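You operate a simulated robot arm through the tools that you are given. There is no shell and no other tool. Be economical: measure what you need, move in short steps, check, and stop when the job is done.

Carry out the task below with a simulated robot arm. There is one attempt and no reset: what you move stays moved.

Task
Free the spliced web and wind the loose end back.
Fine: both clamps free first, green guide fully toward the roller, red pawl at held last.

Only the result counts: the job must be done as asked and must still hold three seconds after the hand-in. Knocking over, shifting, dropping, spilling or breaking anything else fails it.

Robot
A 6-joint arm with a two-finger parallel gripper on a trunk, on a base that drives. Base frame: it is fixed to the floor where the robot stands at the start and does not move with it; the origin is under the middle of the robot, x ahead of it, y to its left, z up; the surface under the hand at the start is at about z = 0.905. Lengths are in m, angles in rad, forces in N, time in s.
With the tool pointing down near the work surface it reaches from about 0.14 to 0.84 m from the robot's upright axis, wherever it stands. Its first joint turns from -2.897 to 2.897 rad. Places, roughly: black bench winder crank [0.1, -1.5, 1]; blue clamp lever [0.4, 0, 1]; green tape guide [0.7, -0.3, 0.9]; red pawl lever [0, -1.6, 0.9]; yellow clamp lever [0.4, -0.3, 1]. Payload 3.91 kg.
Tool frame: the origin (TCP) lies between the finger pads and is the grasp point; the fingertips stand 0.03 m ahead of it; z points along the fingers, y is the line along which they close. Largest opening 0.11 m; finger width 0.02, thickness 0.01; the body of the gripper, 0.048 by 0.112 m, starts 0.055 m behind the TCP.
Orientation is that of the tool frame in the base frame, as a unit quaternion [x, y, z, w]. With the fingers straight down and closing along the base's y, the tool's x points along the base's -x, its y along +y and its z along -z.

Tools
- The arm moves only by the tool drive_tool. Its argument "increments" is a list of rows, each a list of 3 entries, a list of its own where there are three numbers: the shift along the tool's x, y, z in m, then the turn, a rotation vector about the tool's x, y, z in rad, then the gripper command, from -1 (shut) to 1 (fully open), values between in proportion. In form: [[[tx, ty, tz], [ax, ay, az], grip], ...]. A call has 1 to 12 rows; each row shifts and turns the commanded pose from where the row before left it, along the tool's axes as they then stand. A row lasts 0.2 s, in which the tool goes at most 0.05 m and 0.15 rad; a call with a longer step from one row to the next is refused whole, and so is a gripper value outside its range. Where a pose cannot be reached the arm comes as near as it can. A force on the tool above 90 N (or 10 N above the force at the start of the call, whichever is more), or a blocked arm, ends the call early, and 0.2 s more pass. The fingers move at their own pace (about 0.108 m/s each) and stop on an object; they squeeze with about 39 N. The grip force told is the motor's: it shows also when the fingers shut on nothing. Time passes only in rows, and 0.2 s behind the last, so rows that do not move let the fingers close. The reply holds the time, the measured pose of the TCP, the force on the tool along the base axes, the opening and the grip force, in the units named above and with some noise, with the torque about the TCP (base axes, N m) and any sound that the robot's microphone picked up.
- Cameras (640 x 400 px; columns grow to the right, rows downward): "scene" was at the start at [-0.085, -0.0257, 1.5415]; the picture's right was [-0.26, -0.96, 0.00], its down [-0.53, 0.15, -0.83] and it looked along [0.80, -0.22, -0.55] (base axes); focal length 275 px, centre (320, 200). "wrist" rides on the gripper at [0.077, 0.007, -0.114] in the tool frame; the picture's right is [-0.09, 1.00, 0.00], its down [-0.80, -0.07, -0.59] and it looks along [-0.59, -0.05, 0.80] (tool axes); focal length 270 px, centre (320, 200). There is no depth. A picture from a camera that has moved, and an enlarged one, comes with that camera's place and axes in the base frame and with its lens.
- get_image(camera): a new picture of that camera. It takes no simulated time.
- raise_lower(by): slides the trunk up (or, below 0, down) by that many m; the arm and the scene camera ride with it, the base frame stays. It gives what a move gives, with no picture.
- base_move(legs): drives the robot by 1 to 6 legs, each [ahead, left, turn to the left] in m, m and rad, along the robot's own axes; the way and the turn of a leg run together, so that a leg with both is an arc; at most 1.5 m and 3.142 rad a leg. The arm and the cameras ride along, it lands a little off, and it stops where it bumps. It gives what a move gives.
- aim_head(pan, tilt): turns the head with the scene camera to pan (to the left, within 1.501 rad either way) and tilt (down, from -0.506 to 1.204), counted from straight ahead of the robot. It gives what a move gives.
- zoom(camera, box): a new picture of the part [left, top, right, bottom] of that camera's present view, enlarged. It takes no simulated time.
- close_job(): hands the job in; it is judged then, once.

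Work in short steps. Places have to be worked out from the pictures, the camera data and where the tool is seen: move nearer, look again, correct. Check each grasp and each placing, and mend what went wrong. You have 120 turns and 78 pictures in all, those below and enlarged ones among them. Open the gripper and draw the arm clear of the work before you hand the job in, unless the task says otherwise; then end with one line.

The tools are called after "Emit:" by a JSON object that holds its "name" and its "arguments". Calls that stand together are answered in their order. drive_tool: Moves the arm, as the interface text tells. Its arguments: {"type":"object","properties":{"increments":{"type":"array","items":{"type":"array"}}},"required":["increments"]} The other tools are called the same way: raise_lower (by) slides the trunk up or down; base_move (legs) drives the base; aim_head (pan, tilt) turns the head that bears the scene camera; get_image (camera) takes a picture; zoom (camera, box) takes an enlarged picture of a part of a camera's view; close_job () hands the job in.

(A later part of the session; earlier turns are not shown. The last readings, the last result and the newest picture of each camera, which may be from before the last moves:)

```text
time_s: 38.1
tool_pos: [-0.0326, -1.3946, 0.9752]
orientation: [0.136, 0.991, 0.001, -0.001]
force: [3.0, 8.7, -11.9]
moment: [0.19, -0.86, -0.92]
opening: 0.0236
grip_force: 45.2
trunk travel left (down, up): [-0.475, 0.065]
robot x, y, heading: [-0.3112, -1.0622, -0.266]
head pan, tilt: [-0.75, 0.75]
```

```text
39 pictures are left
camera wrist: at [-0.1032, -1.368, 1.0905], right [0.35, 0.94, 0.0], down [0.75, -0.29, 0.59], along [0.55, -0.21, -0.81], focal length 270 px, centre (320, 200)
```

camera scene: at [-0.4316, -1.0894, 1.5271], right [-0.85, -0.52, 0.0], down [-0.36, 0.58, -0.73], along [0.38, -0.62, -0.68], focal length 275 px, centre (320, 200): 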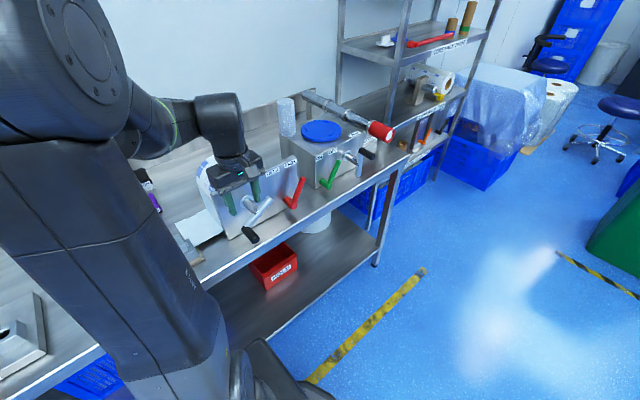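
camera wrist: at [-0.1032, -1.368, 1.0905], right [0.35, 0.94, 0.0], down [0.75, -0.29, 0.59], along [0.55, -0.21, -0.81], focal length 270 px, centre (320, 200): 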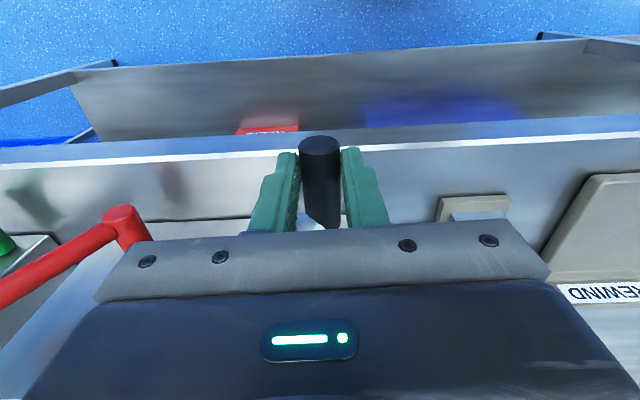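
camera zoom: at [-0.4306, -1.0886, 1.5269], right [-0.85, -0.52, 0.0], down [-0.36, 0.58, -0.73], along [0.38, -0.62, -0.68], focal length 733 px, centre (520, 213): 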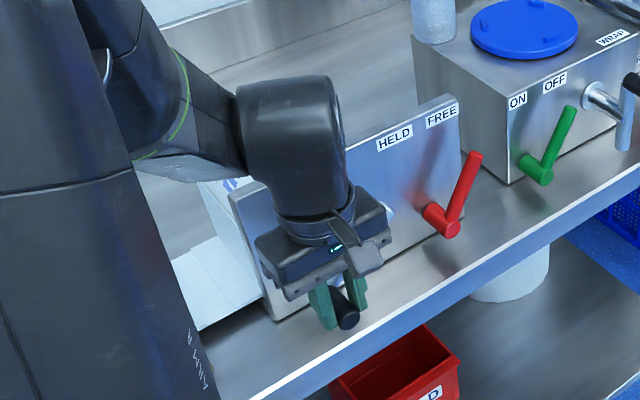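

The handle is gripped. I'll start turning clockwise (left side up) with a quarter-turn arc and watch the forces.

Emit:
{"name": "drive_tool", "arguments": {"increments": [[[0, 0.0063, -0.0128], [0, 0, 0], -1], [[0, 0.0029, -0.0139], [0, 0, 0], -1], [[0, -0.0009, -0.0142], [0, 0, 0], -1], [[0, -0.0045, -0.0135], [0, 0, 0], -1], [[0, -0.0079, -0.0119], [0, 0, 0], -1], [[0, -0.0106, -0.0094], [0, 0, 0], -1]]}}

Emit:
{"name": "zoom", "arguments": {"camera": "scene", "box": [150, 120, 340, 270]}}

Emit:
{"name": "get_image", "arguments": {"camera": "wrist"}}

```text
time_s: 39.5
tool_pos: [-0.0386, -1.4103, 1.0506]
orientation: [0.135, 0.991, -0.001, -0.001]
force: [-0.9, 0.2, 0.7]
moment: [-0.04, 0.03, -0.03]
opening: 0.0
grip_force: 37.9
trunk travel left (down, up): [-0.475, 0.065]
robot x, y, heading: [-0.3155, -1.0639, -0.274]
head pan, tilt: [-0.75, 0.75]
```

```text
2.67 times, centred on (245, 195) of scene
camera zoom: at [-0.4318, -1.088, 1.5269], right [-0.85, -0.52, 0.0], down [-0.36, 0.58, -0.73], along [0.38, -0.62, -0.68], focal length 733 px, centre (520, 213)
```

zoom: 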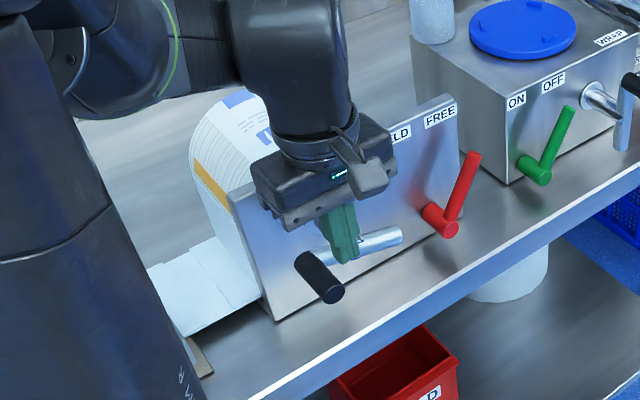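

```text
37 pictures are left
camera wrist: at [-0.1102, -1.3833, 1.1668], right [0.35, 0.94, 0.0], down [0.75, -0.28, 0.59], along [0.55, -0.21, -0.81], focal length 270 px, centre (320, 200)
```

wrist: 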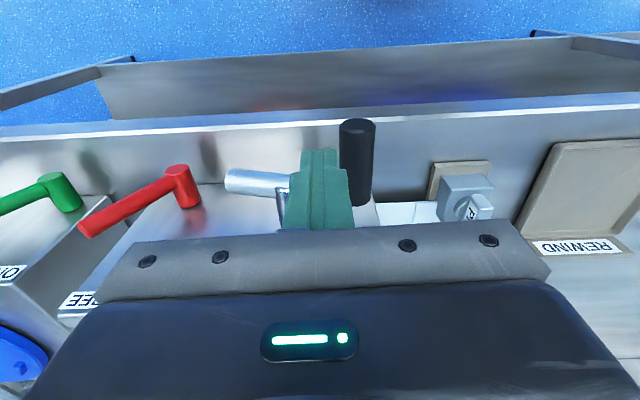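

The crank moved about 50° the right way (roll turned, tape strip came up) and then the shallow grip slipped. I'll regrip deeper around the handle, now at L -1.345, z 1.008.

Emit:
{"name": "drive_tool", "arguments": {"increments": [[[0, 0, -0.03], [0, 0, 0], -1], [[0, 0.0235, -0.01], [0, 0, 0], 0], [[0, 0, 0], [0, 0, 0], 0], [[0, 0, 0.04], [0, 0, 0], 0], [[0, 0, 0.043], [0, 0, 0], 0], [[0, 0, 0], [0, 0, 0], -1], [[0, 0, 0], [0, 0, 0], -1]]}}

Emit:
{"name": "get_image", "arguments": {"camera": "wrist"}}

```text
time_s: 41.1
tool_pos: [-0.0331, -1.3869, 1.0054]
orientation: [0.136, 0.991, 0.001, -0.002]
force: [6.7, 6.0, -2.9]
moment: [0.12, -0.66, -0.92]
opening: 0.0239
grip_force: 44.9
trunk travel left (down, up): [-0.475, 0.065]
robot x, y, heading: [-0.3094, -1.0621, -0.268]
head pan, tilt: [-0.75, 0.75]
```

```text
36 pictures are left
camera wrist: at [-0.1038, -1.36, 1.1211], right [0.35, 0.94, 0.0], down [0.75, -0.28, 0.59], along [0.55, -0.21, -0.81], focal length 270 px, centre (320, 200)
```

wrist: 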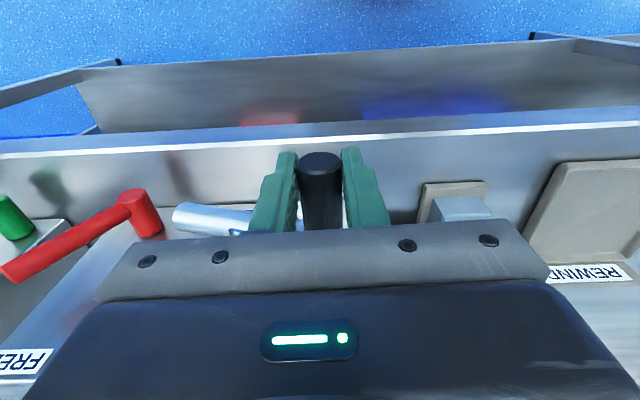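

Good deep grip. Continuing the arc to the top.

Emit:
{"name": "drive_tool", "arguments": {"increments": [[[0, -0.0063, -0.0128], [0, 0, 0], -1], [[0, -0.0094, -0.0106], [0, 0, 0], -1], [[0, -0.0119, -0.0079], [0, 0, 0], -1], [[0, -0.0135, -0.0045], [0, 0, 0], -1], [[0, -0.0142, -0.0009], [0, 0, 0], -1]]}}

Emit:
{"name": "zoom", "arguments": {"camera": "scene", "box": [150, 120, 340, 270]}}

```text
time_s: 42.4
tool_pos: [-0.0489, -1.4358, 1.0435]
orientation: [0.136, 0.991, 0.0, -0.002]
force: [5.1, 19.3, -3.3]
moment: [-0.3, -0.63, -1.1]
opening: 0.0235
grip_force: 44.9
trunk travel left (down, up): [-0.475, 0.065]
robot x, y, heading: [-0.3107, -1.06, -0.267]
head pan, tilt: [-0.75, 0.75]
```

```text
2.67 times, centred on (245, 195) of scene
camera zoom: at [-0.4309, -1.0865, 1.5269], right [-0.85, -0.52, 0.0], down [-0.36, 0.58, -0.73], along [0.38, -0.62, -0.68], focal length 733 px, centre (520, 213)
```

zoom: 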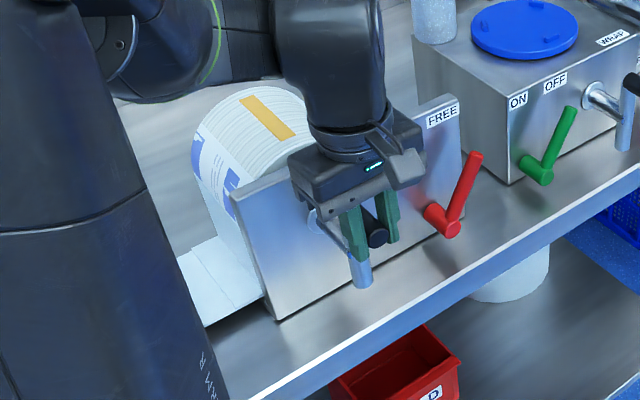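

The handle is at the top and the grip holds. Continuing down the right side.

Emit:
{"name": "drive_tool", "arguments": {"increments": [[[0, -0.0139, 0.0029], [0, 0, 0], -1], [[0, -0.0128, 0.0063], [0, 0, 0], -1], [[0, -0.0106, 0.0094], [0, 0, 0], -1], [[0, -0.0079, 0.0119], [0, 0, 0], -1], [[0, -0.0045, 0.0135], [0, 0, 0], -1], [[0, -0.0009, 0.0142], [0, 0, 0], -1]]}}

Emit:
{"name": "zoom", "arguments": {"camera": "scene", "box": [150, 120, 340, 270]}}

Emit:
{"name": "get_image", "arguments": {"camera": "wrist"}}

```text
time_s: 42.9
tool_pos: [-0.0491, -1.4372, 1.0416]
orientation: [0.133, 0.991, 0.008, -0.001]
force: [3.5, 40.8, 37.1]
moment: [0.76, -0.15, -0.91]
opening: 0.0238
grip_force: 45.0
trunk travel left (down, up): [-0.475, 0.065]
robot x, y, heading: [-0.3098, -1.0606, -0.267]
head pan, tilt: [-0.75, 0.75]
stopped in row 2: the force on the tool passed its limit at 97 N (the readings are from after the stop); the commanded pose is now the measured one
```

```text
2.67 times, centred on (245, 195) of scene
camera zoom: at [-0.432, -1.0788, 1.5279], right [-0.85, -0.53, 0.0], down [-0.36, 0.57, -0.74], along [0.39, -0.62, -0.68], focal length 733 px, centre (520, 213)
```

zoom: 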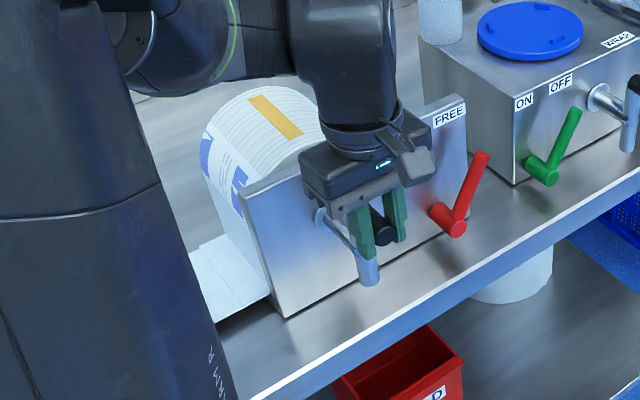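

```text
33 pictures are left
camera wrist: at [-0.1197, -1.4128, 1.1585], right [0.35, 0.94, 0.01], down [0.75, -0.29, 0.59], along [0.56, -0.19, -0.81], focal length 270 px, centre (320, 200)
```

wrist: 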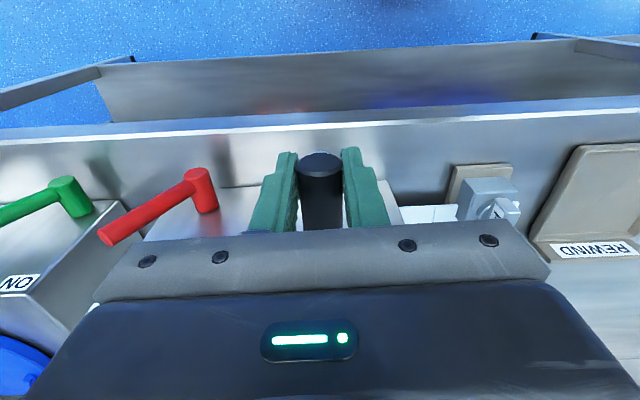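

A hard resistance appeared just past the top (about 128° of total turn). I'll release the grip, rise and inspect the crank, roll and tail.

Emit:
{"name": "drive_tool", "arguments": {"increments": [[[0, 0, 0], [-0.016, 0, 0], 0], [[0, 0, 0], [0, 0, 0], 0], [[0, 0, -0.045], [0, 0, 0], 0], [[0, 0, -0.045], [0, 0, 0], 0], [[0, 0, -0.045], [0, 0, 0], 0], [[0, 0.045, -0.01], [0, 0, 0], 0], [[0, 0.045, 0], [0, 0, 0], 0], [[0, 0.045, 0], [0, 0, 0], 0], [[0, 0.045, 0], [0, 0, 0], 0]]}}

Emit:
{"name": "zoom", "arguments": {"camera": "scene", "box": [150, 120, 340, 270]}}

Emit:
{"name": "get_image", "arguments": {"camera": "wrist"}}

```text
time_s: 44.9
tool_pos: [-0.0022, -1.2757, 1.1867]
orientation: [0.133, 0.991, 0.015, 0.0]
force: [-0.7, 0.2, 0.0]
moment: [0.01, -0.01, 0.02]
opening: 0.0549
grip_force: 0.0
trunk travel left (down, up): [-0.475, 0.065]
robot x, y, heading: [-0.3079, -1.0596, -0.269]
head pan, tilt: [-0.75, 0.75]
```

```text
2.67 times, centred on (245, 195) of scene
camera zoom: at [-0.4314, -1.0879, 1.527], right [-0.85, -0.53, 0.0], down [-0.36, 0.58, -0.73], along [0.39, -0.62, -0.68], focal length 733 px, centre (520, 213)
```

zoom: 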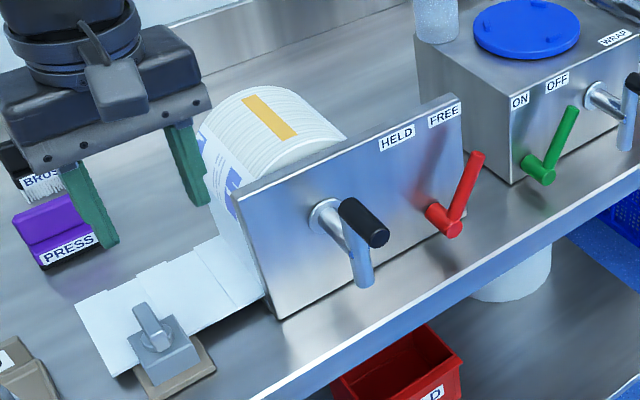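

```text
31 pictures are left
camera wrist: at [-0.0734, -1.2526, 1.3036], right [0.35, 0.94, 0.03], down [0.75, -0.3, 0.59], along [0.56, -0.18, -0.81], focal length 270 px, centre (320, 200)
```

wrist: 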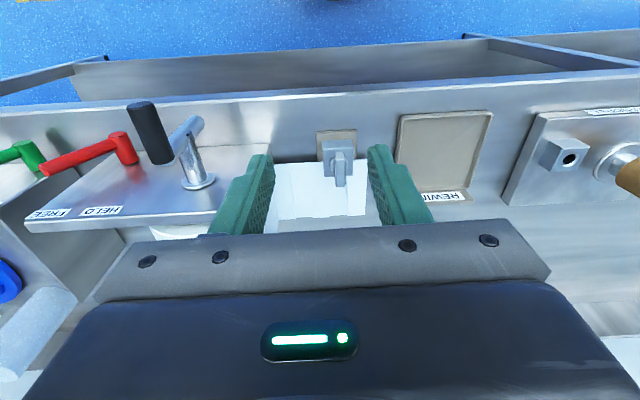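

The tail has actually lengthened by about 7 cm (left end from L -1.224 to -1.153): that direction unwinds and ran to its stop. So winding is counter-clockwise. I'll level the tool, regrip the handle at the top and turn the other way.

Emit:
{"name": "drive_tool", "arguments": {"increments": [[[0, -0.03, 0], [0.03, 0, 0], 0], [[0, -0.045, 0], [0, 0, 0], 0], [[0, -0.045, 0], [0, 0, 0], 0], [[0.0026, -0.048, 0], [0, 0, 0], 0], [[0, 0, 0.045], [0, 0, 0], 0], [[0, 0, 0.045], [0, 0, 0], 0], [[0, 0, 0.045], [0, 0, 0], 0], [[0, 0, 0], [0, 0, 0], -1], [[0, 0, 0], [0, 0, 0], -1]]}}

```text
time_s: 46.9
tool_pos: [-0.0474, -1.4371, 1.0537]
orientation: [0.133, 0.991, 0.001, -0.003]
force: [9.4, 20.1, -7.8]
moment: [0.08, -1.29, -1.0]
opening: 0.0239
grip_force: 44.7
trunk travel left (down, up): [-0.475, 0.065]
robot x, y, heading: [-0.3074, -1.0612, -0.266]
head pan, tilt: [-0.75, 0.75]
```

Gripped. Turning counter-clockwise: left and down.

Emit:
{"name": "drive_tool", "arguments": {"increments": [[[0, 0.0142, 0.0009], [0, 0, 0], -1], [[0, 0.0135, 0.0045], [0, 0, 0], -1], [[0, 0.0119, 0.0079], [0, 0, 0], -1], [[0, 0.0094, 0.0106], [0, 0, 0], -1], [[0, 0.0063, 0.0128], [0, 0, 0], -1], [[0, 0.0029, 0.0139], [0, 0, 0], -1], [[0, -0.0009, 0.0142], [0, 0, 0], -1], [[0, -0.0045, 0.0135], [0, 0, 0], -1]]}}

Emit:
{"name": "zoom", "arguments": {"camera": "scene", "box": [150, 120, 340, 270]}}

Emit:
{"name": "get_image", "arguments": {"camera": "wrist"}}

```text
time_s: 48.7
tool_pos: [-0.0369, -1.3869, 0.9728]
orientation: [0.133, 0.991, 0.001, -0.005]
force: [4.6, -4.8, 3.9]
moment: [-0.13, 0.11, -0.92]
opening: 0.024
grip_force: 44.6
trunk travel left (down, up): [-0.475, 0.065]
robot x, y, heading: [-0.3113, -1.0624, -0.266]
head pan, tilt: [-0.75, 0.75]
```

```text
2.67 times, centred on (245, 195) of scene
camera zoom: at [-0.4308, -1.0887, 1.527], right [-0.85, -0.53, 0.0], down [-0.36, 0.58, -0.73], along [0.39, -0.62, -0.68], focal length 733 px, centre (520, 213)
```

zoom: 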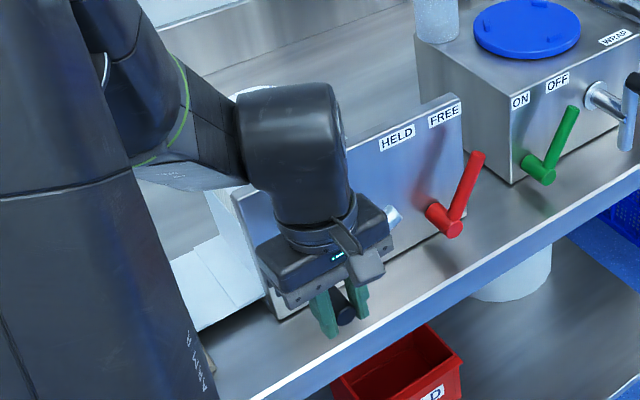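

```text
29 pictures are left
camera wrist: at [-0.108, -1.3613, 1.0886], right [0.35, 0.94, 0.0], down [0.76, -0.28, 0.59], along [0.55, -0.2, -0.81], focal length 270 px, centre (320, 200)
```

wrist: 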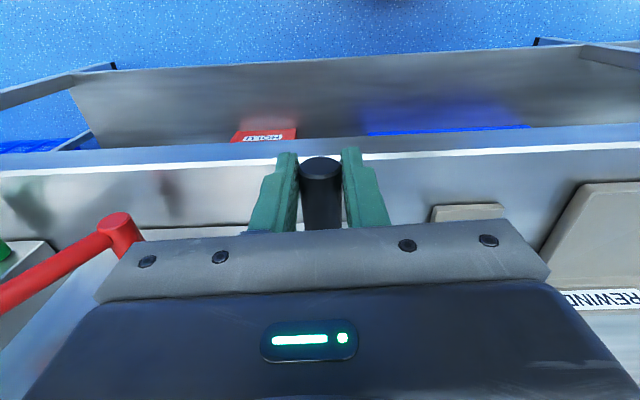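

The fingers sit just in front of the bench edge (F≈0.355), so passing the bottom is safe. Continuing.

Emit:
{"name": "drive_tool", "arguments": {"increments": [[[0, -0.0079, 0.0119], [0, 0, 0], -1], [[0, -0.0106, 0.0094], [0, 0, 0], -1], [[0, -0.0128, 0.0063], [0, 0, 0], -1], [[0, -0.0139, 0.0029], [0, 0, 0], -1], [[0, -0.0142, -0.0009], [0, 0, 0], -1], [[0, -0.0135, -0.0045], [0, 0, 0], -1]]}}

Emit:
{"name": "zoom", "arguments": {"camera": "scene", "box": [150, 120, 340, 270]}}

```text
time_s: 49.8
tool_pos: [-0.0482, -1.4185, 0.9424]
orientation: [0.127, 0.992, 0.008, -0.008]
force: [3.9, 37.4, 24.3]
moment: [-2.58, -2.16, 0.62]
opening: 0.0243
grip_force: 45.5
trunk travel left (down, up): [-0.475, 0.065]
robot x, y, heading: [-0.3083, -1.0583, -0.258]
head pan, tilt: [-0.75, 0.75]
stopped in row 5: the force on the tool passed its limit at 102 N (the readings are from after the stop); the commanded pose is now the measured one
```

```text
2.67 times, centred on (245, 195) of scene
camera zoom: at [-0.4314, -1.0796, 1.5281], right [-0.85, -0.53, 0.0], down [-0.36, 0.57, -0.73], along [0.39, -0.62, -0.68], focal length 733 px, centre (520, 213)
```

zoom: 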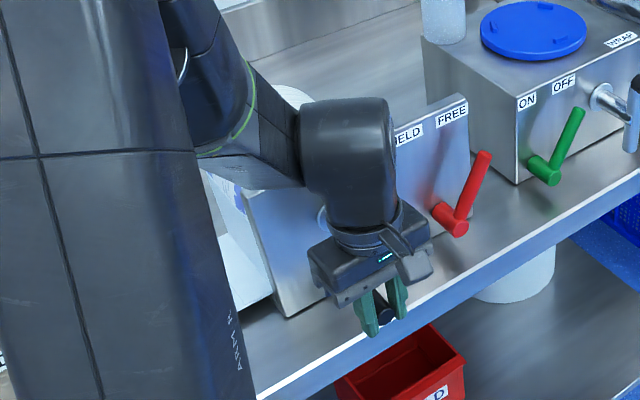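

Again a stop, near θ≈-70°. I'll look at whether it's the crank's own limit or a contact.

Emit:
{"name": "get_image", "arguments": {"camera": "wrist"}}

```text
27 pictures are left
camera wrist: at [-0.1185, -1.3951, 1.0592], right [0.34, 0.94, 0.01], down [0.76, -0.28, 0.58], along [0.55, -0.19, -0.81], focal length 270 px, centre (320, 200)
```

wrist: 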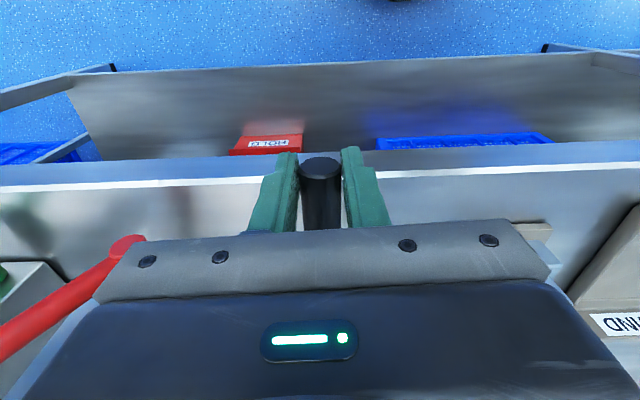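

Emit:
{"name": "drive_tool", "arguments": {"increments": [[[0, 0, 0], [0, 0, 0], 0], [[0.003, 0, 0], [0, 0, 0], 0], [[0, 0, -0.045], [0, 0, 0], 0], [[0, 0, -0.045], [0, 0, 0], 0], [[0, 0, -0.045], [0, 0, 0], 0], [[0, 0.01, -0.045], [0, 0, 0], 0], [[0, 0.045, -0.02], [0, 0, 0], 0], [[0, 0.045, 0], [0, 0, 0], 0], [[0, 0.045, 0], [0, 0, 0], 0]]}}

Emit:
{"name": "zoom", "arguments": {"camera": "scene", "box": [150, 120, 340, 270]}}

Emit:
{"name": "get_image", "arguments": {"camera": "wrist"}}

```text
time_s: 51.8
tool_pos: [-0.0105, -1.2868, 1.1405]
orientation: [0.13, 0.991, 0.009, -0.007]
force: [-0.1, 0.5, 0.1]
moment: [-0.01, 0.02, 0.01]
opening: 0.0547
grip_force: 0.1
trunk travel left (down, up): [-0.475, 0.065]
robot x, y, heading: [-0.3098, -1.0602, -0.263]
head pan, tilt: [-0.75, 0.75]
```

```text
2.67 times, centred on (245, 195) of scene
camera zoom: at [-0.4313, -1.0871, 1.527], right [-0.85, -0.53, 0.0], down [-0.36, 0.58, -0.73], along [0.39, -0.62, -0.68], focal length 733 px, centre (520, 213)
```

zoom: 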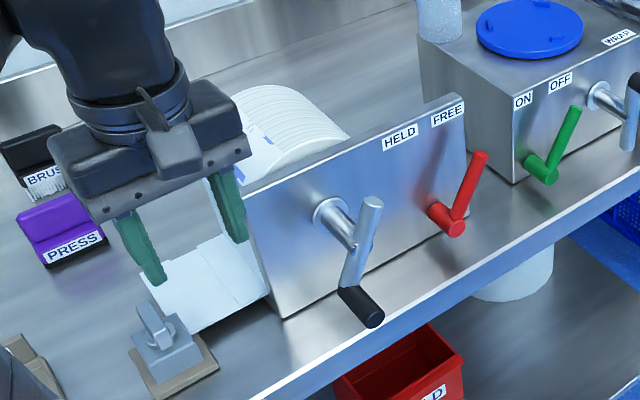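

```text
25 pictures are left
camera wrist: at [-0.0799, -1.2631, 1.2573], right [0.34, 0.94, 0.01], down [0.76, -0.29, 0.58], along [0.55, -0.19, -0.81], focal length 270 px, centre (320, 200)
```

wrist: 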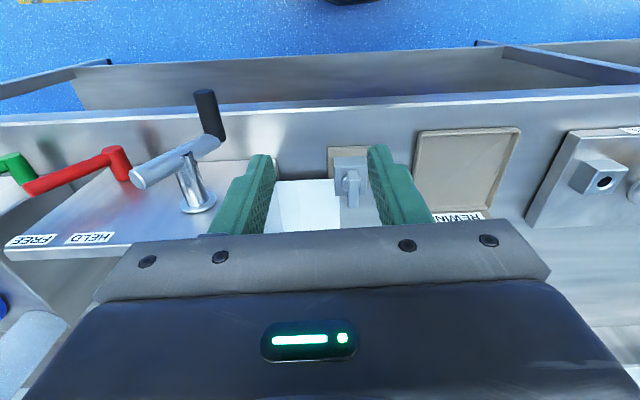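

The crank rests at θ≈-65° and the tail is back to roughly its starting length. To see whether that stop is real, I'll push the handle from its left with shut fingers.

Emit:
{"name": "drive_tool", "arguments": {"increments": [[[0, -0.03, 0], [0.02, -0.0115, 0], -1], [[0, -0.033, 0], [0, 0, 0], -1], [[0, -0.033, 0], [0, 0, 0], -1], [[0, 0, 0.045], [0, 0, 0], -1], [[0, 0, 0.045], [0, 0, 0], -1], [[0, 0, 0.045], [0, 0, 0], -1], [[0, 0, 0.045], [0, 0, 0], -1], [[0, 0, 0.015], [0, 0, 0], -1]]}}

Emit:
{"name": "get_image", "arguments": {"camera": "wrist"}}

```text
time_s: 53.6
tool_pos: [-0.0394, -1.3795, 0.9451]
orientation: [0.129, 0.992, -0.001, -0.002]
force: [0.0, -1.0, 0.6]
moment: [0.02, -0.02, -0.01]
opening: 0.0
grip_force: 38.0
trunk travel left (down, up): [-0.475, 0.065]
robot x, y, heading: [-0.3094, -1.0559, -0.257]
head pan, tilt: [-0.75, 0.75]
```

```text
24 pictures are left
camera wrist: at [-0.1096, -1.3523, 1.0601], right [0.34, 0.94, 0.0], down [0.76, -0.27, 0.59], along [0.55, -0.2, -0.81], focal length 270 px, centre (320, 200)
```

wrist: 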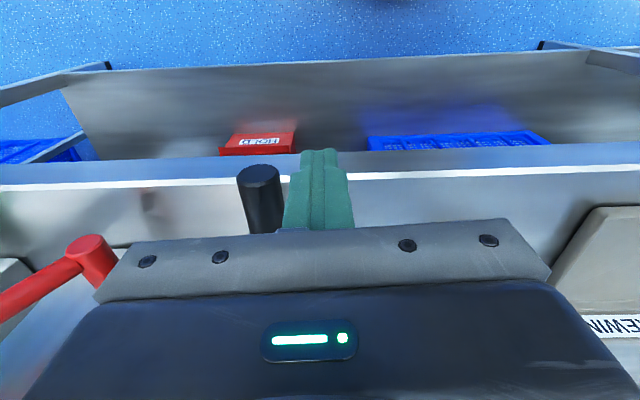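

Emit:
{"name": "drive_tool", "arguments": {"increments": [[[0, -0.014, 0], [0, 0, 0], -1], [[0, -0.012, 0], [0, 0, 0], -1], [[0, -0.012, 0], [0, 0, 0], -1], [[0, -0.012, 0], [0, 0, 0], -1]]}}

Emit:
{"name": "get_image", "arguments": {"camera": "wrist"}}

```text
time_s: 54.6
tool_pos: [-0.0486, -1.4137, 0.9464]
orientation: [0.126, 0.992, 0.001, -0.007]
force: [21.7, 79.7, -13.2]
moment: [-2.79, -0.59, 2.24]
opening: 0.0
grip_force: 37.6
trunk travel left (down, up): [-0.475, 0.065]
robot x, y, heading: [-0.3086, -1.0566, -0.254]
head pan, tilt: [-0.75, 0.75]
```

```text
23 pictures are left
camera wrist: at [-0.1181, -1.3891, 1.0623], right [0.33, 0.94, 0.0], down [0.77, -0.27, 0.58], along [0.55, -0.2, -0.81], focal length 270 px, centre (320, 200)
```

wrist: 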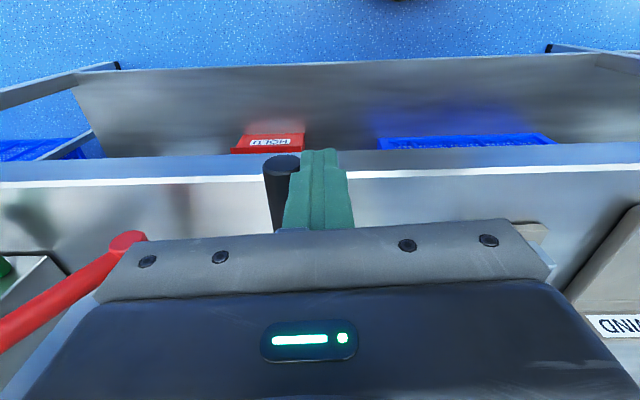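

The handle moved on to about the bottom (L -1.396) against 80 N. I'll press a bit more to see whether it still moves.

Emit:
{"name": "drive_tool", "arguments": {"increments": [[[0, 0, 0], [0, 0, 0], -1], [[0, -0.002, 0], [0, 0, 0], -1], [[0, 0, 0], [0, 0, 0], -1]]}}

Emit:
{"name": "zoom", "arguments": {"camera": "scene", "box": [150, 120, 340, 270]}}

```text
time_s: 55.0
tool_pos: [-0.0483, -1.4142, 0.946]
orientation: [0.126, 0.992, 0.005, -0.006]
force: [6.9, 33.5, 9.6]
moment: [-1.88, -1.4, 0.77]
opening: 0.0
grip_force: 37.6
trunk travel left (down, up): [-0.475, 0.065]
robot x, y, heading: [-0.309, -1.0562, -0.254]
head pan, tilt: [-0.75, 0.75]
stopped in row 2: the force on the tool passed its limit at 97 N (the readings are from after the stop); the commanded pose is now the measured one
```

```text
2.67 times, centred on (245, 195) of scene
camera zoom: at [-0.4294, -1.0802, 1.5279], right [-0.84, -0.54, 0.0], down [-0.37, 0.57, -0.73], along [0.39, -0.62, -0.68], focal length 733 px, centre (520, 213)
```

zoom: 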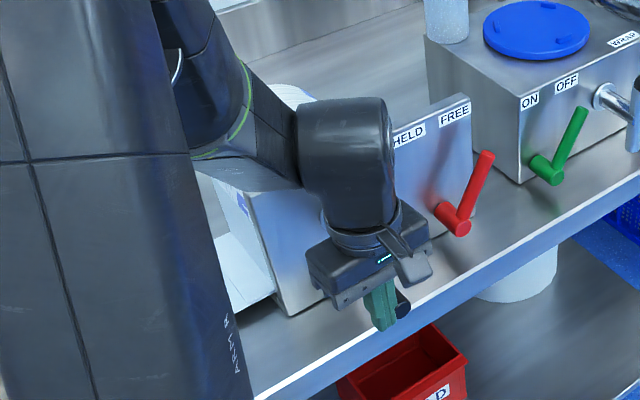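

The tool's position is the same as at the previous stop and the moment puts the contact above the TCP: the gripper body is touching the crank's counter-arm. I'll back off, rise and pitch the tool so the fingers point forward-down and the body stays clear.

Emit:
{"name": "drive_tool", "arguments": {"increments": [[[0, 0.03, 0], [0, 0, 0], -1], [[0, 0.01, -0.045], [0.0115, -0.0107, 0.017], -1], [[0, 0, -0.045], [0, 0, 0], -1], [[0, 0, -0.03], [0, 0, 0], 0], [[0, 0, 0], [0, -0.131, 0], 0], [[0, 0, 0], [0, -0.131, 0], 0], [[0, 0, 0], [0, -0.131, 0], 0], [[0, 0, 0], [0, -0.131, 0], 0], [[0, 0, 0], [0, -0.131, 0], 0], [[0, 0, 0], [0, -0.131, 0], 0]]}}

Emit:
{"name": "get_image", "arguments": {"camera": "wrist"}}

```text
time_s: 57.2
tool_pos: [-0.0403, -1.3816, 1.0648]
orientation: [0.125, 0.916, -0.054, 0.379]
force: [0.3, 0.4, 0.4]
moment: [-0.01, -0.01, 0.01]
opening: 0.0547
grip_force: 0.0
trunk travel left (down, up): [-0.475, 0.065]
robot x, y, heading: [-0.3088, -1.0592, -0.252]
head pan, tilt: [-0.75, 0.75]
```

```text
21 pictures are left
camera wrist: at [-0.1675, -1.3401, 1.0919], right [0.33, 0.94, 0.06], down [0.12, -0.1, 0.99], along [0.94, -0.32, -0.15], focal length 270 px, centre (320, 200)
```

wrist: 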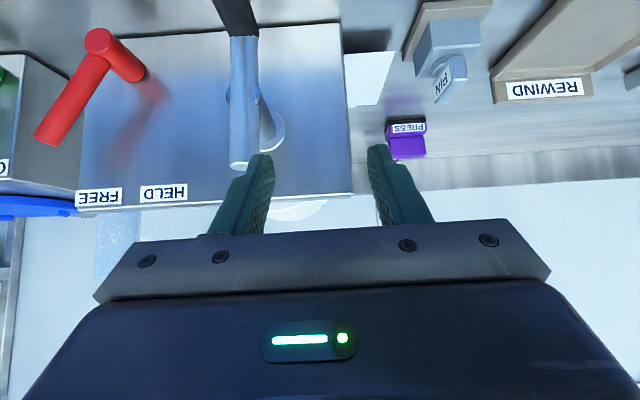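

Clear view: handle at the bottom (upside-down image), pawl leaning to FREE, tail short before the PIN. I'll straddle the handle with the pitched fingers and grip.

Emit:
{"name": "drive_tool", "arguments": {"increments": [[[0, -0.03, 0], [0, 0, 0], 0], [[0, -0.025, 0], [0, 0, 0], 0], [[0.0272, 0, 0.0293], [0, 0, 0], 0], [[0.0272, 0, 0.0293], [0, 0, 0], 0], [[0.0272, 0, 0.0293], [0, 0, 0], 0], [[0, 0, 0], [0, 0, 0], -1], [[0, 0, 0], [0, 0, 0], -1]]}}

Emit:
{"name": "get_image", "arguments": {"camera": "wrist"}}

```text
time_s: 58.9
tool_pos: [-0.0499, -1.437, 0.9427]
orientation: [0.126, 0.916, -0.053, 0.378]
force: [1.2, -1.2, -9.9]
moment: [-0.15, -0.28, -1.42]
opening: 0.0238
grip_force: 44.6
trunk travel left (down, up): [-0.475, 0.065]
robot x, y, heading: [-0.3092, -1.0602, -0.256]
head pan, tilt: [-0.75, 0.75]
```

```text
20 pictures are left
camera wrist: at [-0.177, -1.3944, 0.9708], right [0.33, 0.94, 0.06], down [0.12, -0.11, 0.99], along [0.94, -0.32, -0.15], focal length 270 px, centre (320, 200)
```

wrist: 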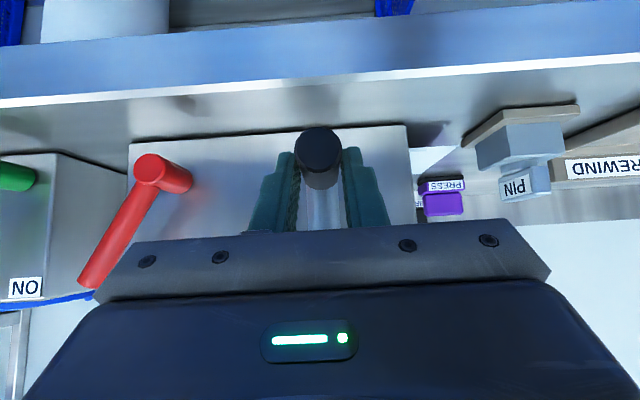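

Gripped well. Continuing counter-clockwise: right and up.

Emit:
{"name": "drive_tool", "arguments": {"increments": [[[-0.0013, -0.0141, -0.0013], [0, 0, 0], -1], [[-0.0038, -0.0132, -0.0038], [0, 0, 0], -1], [[-0.0062, -0.0112, -0.0062], [0, 0, 0], -1], [[-0.0079, -0.0087, -0.0079], [0, 0, 0], -1]]}}

Emit:
{"name": "get_image", "arguments": {"camera": "wrist"}}

```text
time_s: 59.9
tool_pos: [-0.0625, -1.4815, 0.9708]
orientation: [0.124, 0.916, -0.053, 0.378]
force: [-3.9, 16.5, -5.0]
moment: [-0.16, 0.25, -0.33]
opening: 0.0235
grip_force: 44.8
trunk travel left (down, up): [-0.475, 0.065]
robot x, y, heading: [-0.3093, -1.0592, -0.256]
head pan, tilt: [-0.75, 0.75]
```

```text
19 pictures are left
camera wrist: at [-0.19, -1.4378, 0.9996], right [0.33, 0.94, 0.06], down [0.12, -0.1, 0.99], along [0.94, -0.32, -0.15], focal length 270 px, centre (320, 200)
```

wrist: 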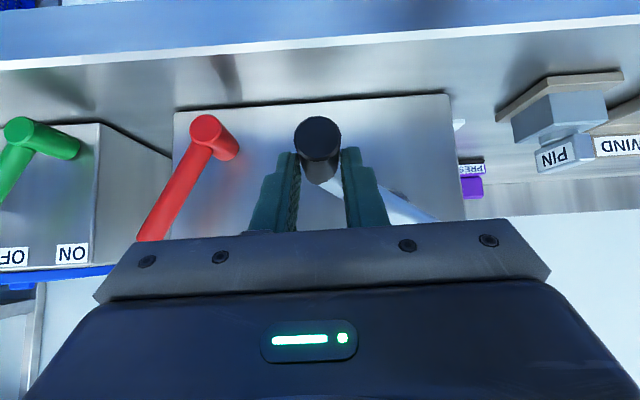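

The crank turns freely now and the tail is nearly in. Continuing up the right side.

Emit:
{"name": "drive_tool", "arguments": {"increments": [[[-0.0093, -0.0054, -0.0093], [0, 0, 0], -1], [[-0.01, -0.0019, -0.01], [0, 0, 0], -1], [[-0.01, 0.0019, -0.01], [0, 0, 0], -1], [[-0.0093, 0.0054, -0.0093], [0, 0, 0], -1], [[-0.0079, 0.0087, -0.0079], [0, 0, 0], -1], [[-0.0062, 0.0112, -0.0062], [0, 0, 0], -1]]}}

Emit:
{"name": "get_image", "arguments": {"camera": "wrist"}}

```text
time_s: 61.2
tool_pos: [-0.0571, -1.462, 1.0471]
orientation: [0.125, 0.916, -0.054, 0.378]
force: [0.1, 0.4, -0.1]
moment: [-0.01, 0.01, -0.02]
opening: 0.0
grip_force: 38.1
trunk travel left (down, up): [-0.475, 0.065]
robot x, y, heading: [-0.3086, -1.0587, -0.255]
head pan, tilt: [-0.75, 0.75]
```

```text
18 pictures are left
camera wrist: at [-0.1844, -1.4186, 1.0749], right [0.33, 0.94, 0.06], down [0.12, -0.1, 0.99], along [0.94, -0.31, -0.15], focal length 270 px, centre (320, 200)
```

wrist: 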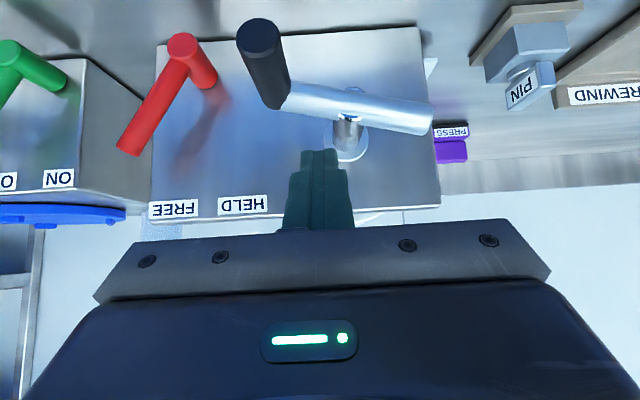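

The grip slipped at about θ≈-160°. I'll regrip deeper there and lift again to see whether it continues.

Emit:
{"name": "drive_tool", "arguments": {"increments": [[[-0.02, 0, -0.02], [0, 0, 0], 0], [[0, -0.03, 0], [0, 0, 0], 0], [[0, -0.0185, 0], [0, 0, 0], 0]]}}

```text
time_s: 62.0
tool_pos: [-0.0713, -1.5101, 1.0755]
orientation: [0.125, 0.916, -0.053, 0.378]
force: [0.2, 0.1, -0.3]
moment: [-0.02, -0.02, 0.01]
opening: 0.0546
grip_force: 0.1
trunk travel left (down, up): [-0.475, 0.065]
robot x, y, heading: [-0.3108, -1.0613, -0.259]
head pan, tilt: [-0.75, 0.75]
```

Emit:
{"name": "drive_tool", "arguments": {"increments": [[[0, 0.024, 0], [0, 0, 0], 0], [[0.025, 0, 0.025], [0, 0, 0], 0], [[0.025, 0, 0.025], [0, 0, 0], 0], [[0.0232, 0, 0.0232], [0, 0, 0], 0], [[0, 0, 0], [0, 0, 0], -1], [[0, 0, 0], [0, 0, 0], -1]]}}

Emit:
{"name": "get_image", "arguments": {"camera": "wrist"}}

```text
time_s: 63.5
tool_pos: [-0.0636, -1.4881, 0.9694]
orientation: [0.126, 0.915, -0.055, 0.379]
force: [2.3, -4.6, -2.4]
moment: [-0.15, -0.1, -1.43]
opening: 0.024
grip_force: 44.9
trunk travel left (down, up): [-0.475, 0.065]
robot x, y, heading: [-0.3073, -1.0586, -0.26]
head pan, tilt: [-0.75, 0.75]
```

```text
17 pictures are left
camera wrist: at [-0.1911, -1.4453, 0.997], right [0.33, 0.94, 0.06], down [0.12, -0.1, 0.99], along [0.94, -0.32, -0.15], focal length 270 px, centre (320, 200)
```

wrist: 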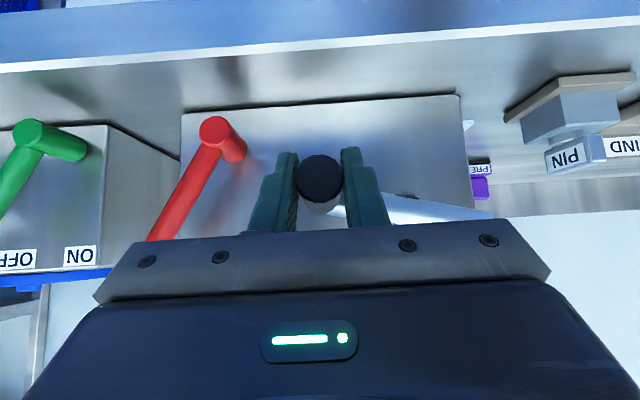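

Deep grip achieved. I'll lift two small steps and read the force.

Emit:
{"name": "drive_tool", "arguments": {"increments": [[[-0.0097, -0.0038, -0.0097], [0, 0, 0], -1], [[-0.005, 0, -0.005], [0, 0, 0], -1]]}}

```text
time_s: 64.0
tool_pos: [-0.064, -1.4899, 0.9924]
orientation: [0.124, 0.916, -0.053, 0.378]
force: [4.3, 6.9, -3.0]
moment: [-0.1, -0.01, -1.12]
opening: 0.0244
grip_force: 44.8
trunk travel left (down, up): [-0.475, 0.065]
robot x, y, heading: [-0.3083, -1.0596, -0.257]
head pan, tilt: [-0.75, 0.75]
```

Low force and it follows. Continuing.

Emit:
{"name": "drive_tool", "arguments": {"increments": [[[-0.0098, 0.0026, -0.0098], [0, 0, 0], -1], [[-0.0091, 0.0061, -0.0091], [0, 0, 0], -1], [[-0.0076, 0.0092, -0.0076], [0, 0, 0], -1]]}}

Emit:
{"name": "get_image", "arguments": {"camera": "wrist"}}

```text
time_s: 64.8
tool_pos: [-0.0608, -1.4769, 1.0289]
orientation: [0.125, 0.916, -0.055, 0.378]
force: [1.2, -5.2, -6.3]
moment: [-0.56, 0.12, -1.57]
opening: 0.0244
grip_force: 45.3
trunk travel left (down, up): [-0.475, 0.065]
robot x, y, heading: [-0.3073, -1.0605, -0.264]
head pan, tilt: [-0.75, 0.75]
```

```text
16 pictures are left
camera wrist: at [-0.1877, -1.4341, 1.0567], right [0.33, 0.94, 0.06], down [0.12, -0.1, 0.99], along [0.94, -0.32, -0.15], focal length 270 px, centre (320, 200)
```

wrist: 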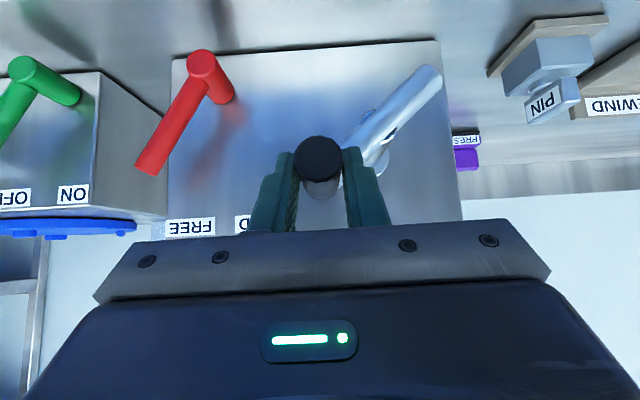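

The crank is following nicely and the tail is no longer visible. Continuing over the top, watching for the wound-in stop.

Emit:
{"name": "drive_tool", "arguments": {"increments": [[[-0.0062, 0.0112, -0.0062], [0, 0, 0], -1], [[-0.0038, 0.0132, -0.0038], [0, 0, 0], -1], [[-0.0013, 0.0141, -0.0013], [0, 0, 0], -1]]}}

Emit:
{"name": "zoom", "arguments": {"camera": "scene", "box": [150, 120, 340, 270]}}

```text
time_s: 65.7
tool_pos: [-0.0491, -1.438, 1.042]
orientation: [0.124, 0.916, -0.052, 0.378]
force: [6.1, -9.3, 2.4]
moment: [-0.21, 0.21, -1.4]
opening: 0.0243
grip_force: 45.1
trunk travel left (down, up): [-0.475, 0.065]
robot x, y, heading: [-0.3118, -1.0543, -0.256]
head pan, tilt: [-0.75, 0.75]
```

```text
2.67 times, centred on (245, 195) of scene
camera zoom: at [-0.4297, -1.0884, 1.527], right [-0.85, -0.53, 0.0], down [-0.36, 0.58, -0.73], along [0.39, -0.62, -0.68], focal length 733 px, centre (520, 213)
```

zoom: 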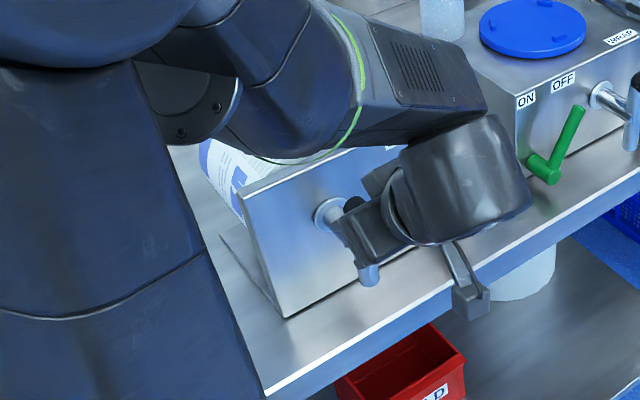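

One full turn made; no tail shows on the bench. I'll carry on gently until a stop tells that it's fully wound.

Emit:
{"name": "drive_tool", "arguments": {"increments": [[[0.0013, 0.0141, 0.0013], [0, 0, 0], -1], [[0.0038, 0.0132, 0.0038], [0, 0, 0], -1], [[0.0062, 0.0112, 0.0062], [0, 0, 0], -1], [[0.0079, 0.0087, 0.0079], [0, 0, 0], -1], [[0.0093, 0.0054, 0.0093], [0, 0, 0], -1]]}}

Emit:
{"name": "get_image", "arguments": {"camera": "wrist"}}

```text
time_s: 66.2
tool_pos: [-0.0491, -1.4376, 1.0422]
orientation: [0.133, 0.913, -0.074, 0.377]
force: [-8.1, -34.0, -11.6]
moment: [0.32, 1.11, -0.67]
opening: 0.0235
grip_force: 45.2
trunk travel left (down, up): [-0.475, 0.065]
robot x, y, heading: [-0.3083, -1.0583, -0.268]
head pan, tilt: [-0.75, 0.75]
stopped in row 2: the force on the tool passed its limit at 95 N (the readings are from after the stop); the commanded pose is now the measured one
```

```text
14 pictures are left
camera wrist: at [-0.1745, -1.3892, 1.0698], right [0.36, 0.93, 0.03], down [0.12, -0.08, 0.99], along [0.93, -0.35, -0.14], focal length 270 px, centre (320, 200)
```

wrist: 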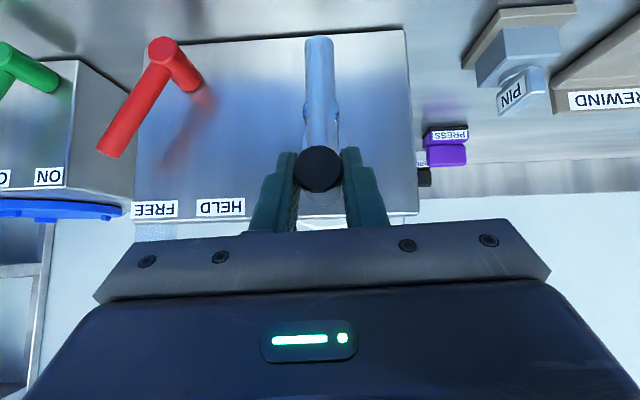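

The crank stopped at exactly one turn, with no tail left: fully wound. I'll release, draw back up and return the tool to vertical, moving right toward the pawl at safe height.

Emit:
{"name": "drive_tool", "arguments": {"increments": [[[0, 0, 0], [0, 0, 0], 0], [[0, 0, 0], [0, 0, 0], 0], [[0, 0, -0.045], [0, 0, 0], 0], [[0, 0, -0.045], [0, 0, 0], 0], [[-0.03, 0, -0.03], [0, 0, 0], 0], [[-0.03, 0, -0.03], [0, 0.131, 0], 0], [[0, 0, 0], [0, 0.131, 0], 0], [[0, 0, 0], [0, 0.131, 0], 0], [[0, 0, 0], [0, 0.131, 0], 0], [[0, 0, 0], [0, 0.131, 0], -1], [[0, 0, 0], [0, 0.131, 0], -1]]}}

Emit:
{"name": "zoom", "arguments": {"camera": "scene", "box": [150, 120, 340, 270]}}

```text
time_s: 68.6
tool_pos: [-0.1057, -1.4057, 1.1931]
orientation: [0.147, 0.989, -0.017, -0.001]
force: [-0.3, 0.3, 0.3]
moment: [-0.01, 0.02, -0.01]
opening: 0.0001
grip_force: 37.7
trunk travel left (down, up): [-0.475, 0.065]
robot x, y, heading: [-0.308, -1.0613, -0.257]
head pan, tilt: [-0.75, 0.75]
```

```text
2.67 times, centred on (245, 195) of scene
camera zoom: at [-0.4308, -1.0879, 1.5271], right [-0.85, -0.53, 0.0], down [-0.36, 0.58, -0.73], along [0.39, -0.62, -0.68], focal length 733 px, centre (520, 213)
```

zoom: 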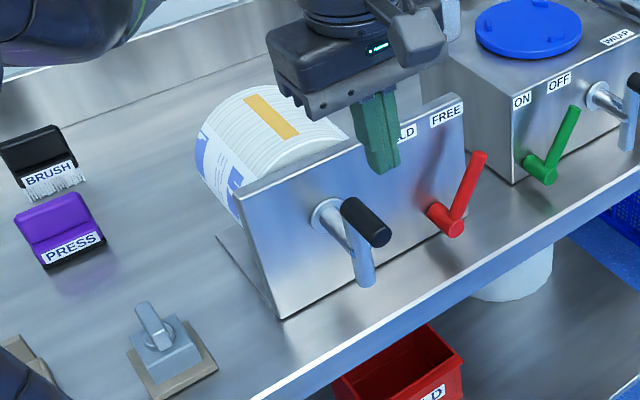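

The tail is fully wound in and the crank stays put. Now the pawl last: I'll level the tool and move high to the right side of the red lever.

Emit:
{"name": "drive_tool", "arguments": {"increments": [[[0, 0, 0], [-0.034, 0, -0.025], -1], [[-0.021, -0.041, 0], [0, 0, 0], -1], [[-0.021, -0.041, 0], [0, 0, 0], -1], [[-0.021, -0.041, 0], [0, 0, 0], -1], [[-0.021, -0.041, 0], [0, 0, 0], -1], [[-0.021, -0.041, 0], [0, 0, 0], -1], [[-0.021, -0.041, 0], [0, 0, 0], -1], [[0, 0, 0.04], [0, 0, 0], -1], [[0, 0, 0.04], [0, 0, 0], -1]]}}

Emit:
{"name": "get_image", "arguments": {"camera": "wrist"}}

Emit:
{"name": "get_image", "arguments": {"camera": "scene"}}

```text
time_s: 70.6
tool_pos: [-0.05, -1.6756, 1.1111]
orientation: [0.134, 0.991, 0.001, 0.003]
force: [0.2, -0.4, -1.0]
moment: [0.02, -0.01, -0.01]
opening: 0.0
grip_force: 38.0
trunk travel left (down, up): [-0.475, 0.065]
robot x, y, heading: [-0.3107, -1.0626, -0.265]
head pan, tilt: [-0.75, 0.75]
```

```text
12 pictures are left
camera wrist: at [-0.122, -1.6499, 1.227], right [0.35, 0.94, 0.0], down [0.75, -0.28, 0.6], along [0.56, -0.21, -0.8], focal length 270 px, centre (320, 200)
```

wrist: 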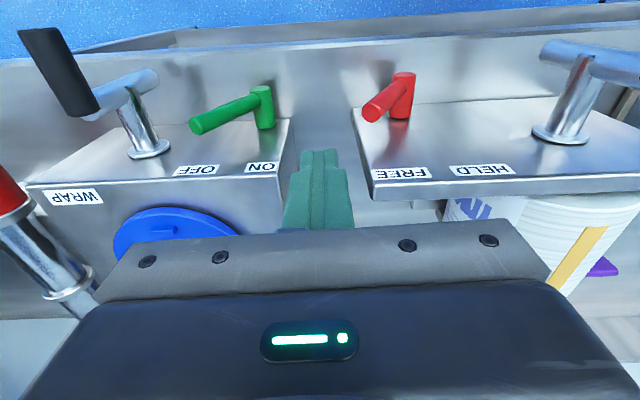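

```text
11 pictures are left
camera scene: at [-0.4309, -1.0882, 1.5271], right [-0.85, -0.53, 0.0], down [-0.36, 0.58, -0.73], along [0.39, -0.62, -0.68], focal length 275 px, centre (320, 200)
```

scene: 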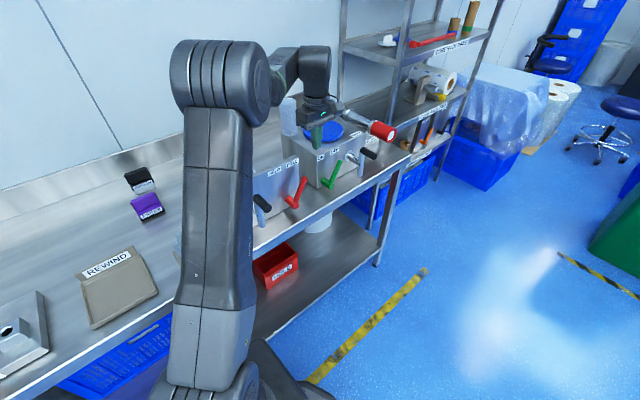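

The red lever: elbow at L -1.54, tip at L -1.583, z 0.988; plate face at F≈0.43. I'll come slightly back (F≈0.388) for body clearance and descend on the lever's right side.

Emit:
{"name": "drive_tool", "arguments": {"increments": [[[0.011, 0, 0], [0, 0, 0], -1], [[0, 0, 0.045], [0, 0, 0], -1], [[0, 0, 0.045], [0, 0, 0], -1], [[0, 0, 0.031], [0, 0, 0], -1], [[0, 0, 0], [0, 0, 0], -1]]}}

Emit:
{"name": "get_image", "arguments": {"camera": "wrist"}}

```text
time_s: 71.8
tool_pos: [-0.057, -1.6722, 0.9935]
orientation: [0.133, 0.991, 0.0, 0.002]
force: [-0.1, 0.0, 0.2]
moment: [0.0, 0.03, 0.0]
opening: 0.0001
grip_force: 38.1
trunk travel left (down, up): [-0.475, 0.065]
robot x, y, heading: [-0.3103, -1.0636, -0.26]
head pan, tilt: [-0.75, 0.75]
```

```text
10 pictures are left
camera wrist: at [-0.1291, -1.6446, 1.1082], right [0.35, 0.94, 0.0], down [0.75, -0.28, 0.6], along [0.56, -0.21, -0.8], focal length 270 px, centre (320, 200)
```

wrist: 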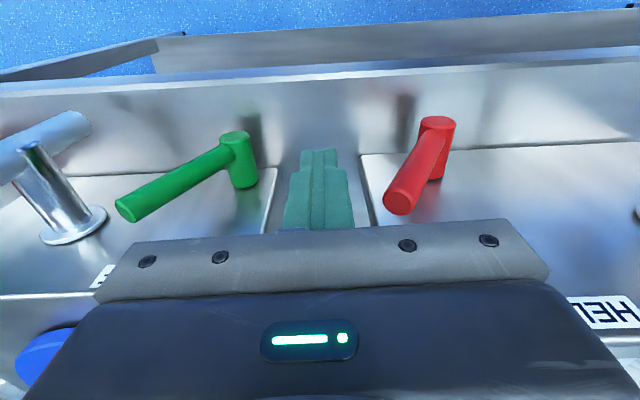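

In place beside the red lever. Pushing left toward HELD in small steps.

Emit:
{"name": "drive_tool", "arguments": {"increments": [[[0, 0.025, 0], [0, 0, 0], -1], [[0, 0.02, 0], [0, 0, 0], -1], [[0, 0.02, 0], [0, 0, 0], -1], [[0, 0.02, 0], [0, 0, 0], -1], [[0, 0.015, 0], [0, 0, 0], -1], [[0, 0, 0], [0, 0, 0], -1]]}}

Emit:
{"name": "get_image", "arguments": {"camera": "wrist"}}

```text
time_s: 73.2
tool_pos: [-0.0348, -1.5723, 0.9908]
orientation: [0.135, 0.991, 0.002, 0.002]
force: [-0.1, 0.6, 0.0]
moment: [-0.02, 0.01, -0.03]
opening: 0.0
grip_force: 37.9
trunk travel left (down, up): [-0.475, 0.065]
robot x, y, heading: [-0.3064, -1.0608, -0.263]
head pan, tilt: [-0.75, 0.75]
```

```text
9 pictures are left
camera wrist: at [-0.1057, -1.546, 1.107], right [0.35, 0.94, 0.0], down [0.75, -0.28, 0.6], along [0.56, -0.21, -0.8], focal length 270 px, centre (320, 200)
```

wrist: 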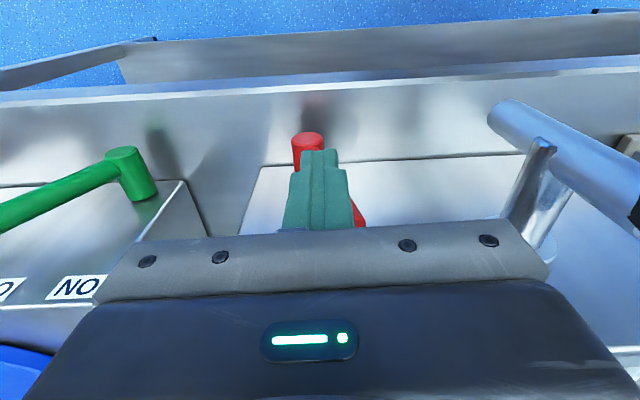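

The lever has passed to the left with no stop felt yet. Continuing slightly.

Emit:
{"name": "drive_tool", "arguments": {"increments": [[[0, 0.006, 0], [0, 0, 0], -1], [[0, 0.006, 0], [0, 0, 0], -1], [[0, 0.004, 0], [0, 0, 0], -1], [[0, 0, 0], [0, 0, 0], -1]]}}

```text
time_s: 74.2
tool_pos: [-0.0298, -1.5595, 0.992]
orientation: [0.136, 0.991, 0.0, 0.002]
force: [-2.0, -0.5, -0.3]
moment: [-0.03, -0.03, 0.04]
opening: 0.0001
grip_force: 37.8
trunk travel left (down, up): [-0.475, 0.065]
robot x, y, heading: [-0.3104, -1.0608, -0.262]
head pan, tilt: [-0.75, 0.75]
```

Emit:
{"name": "zoom", "arguments": {"camera": "scene", "box": [230, 120, 380, 240]}}

```text
3.33 times, centred on (305, 180) of scene
camera zoom: at [-0.4314, -1.0877, 1.527], right [-0.85, -0.53, 0.0], down [-0.36, 0.58, -0.73], along [0.39, -0.62, -0.68], focal length 916 px, centre (370, 267)
```

zoom: 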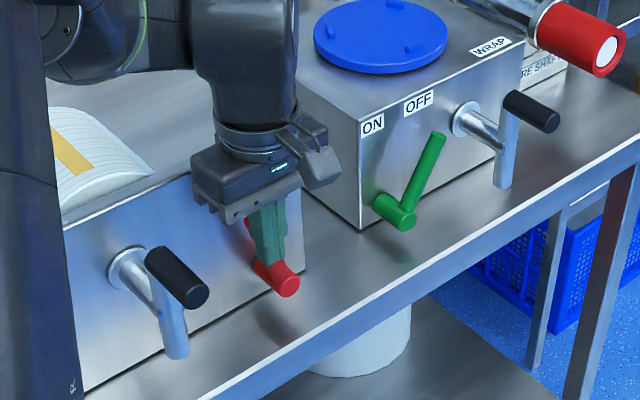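

Emit:
{"name": "drive_tool", "arguments": {"increments": [[[0, 0.005, 0], [0, 0, 0], -1], [[0, 0.005, 0], [0, 0, 0], -1], [[0, 0.004, 0], [0, 0, 0], -1], [[0, 0, 0], [0, 0, 0], -1]]}}

Emit:
{"name": "get_image", "arguments": {"camera": "wrist"}}

```text
time_s: 75.2
tool_pos: [-0.0248, -1.5466, 0.9915]
orientation: [0.133, 0.991, 0.0, 0.003]
force: [-4.0, 0.6, -1.4]
moment: [-0.02, 0.06, -0.04]
opening: 0.0
grip_force: 37.4
trunk travel left (down, up): [-0.475, 0.065]
robot x, y, heading: [-0.3133, -1.0581, -0.262]
head pan, tilt: [-0.75, 0.75]
```

```text
7 pictures are left
camera wrist: at [-0.097, -1.5197, 1.1074], right [0.35, 0.94, 0.0], down [0.75, -0.28, 0.6], along [0.56, -0.21, -0.8], focal length 270 px, centre (320, 200)
```

wrist: 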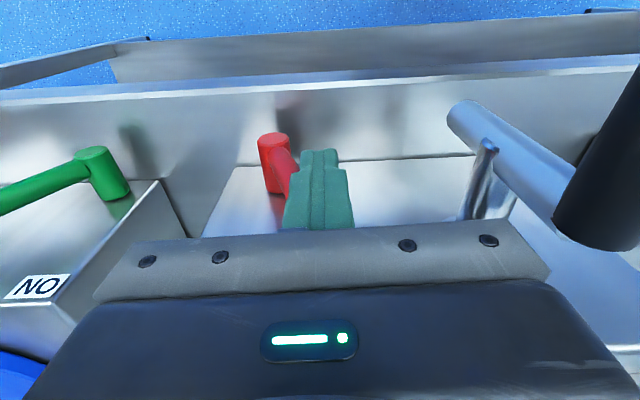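

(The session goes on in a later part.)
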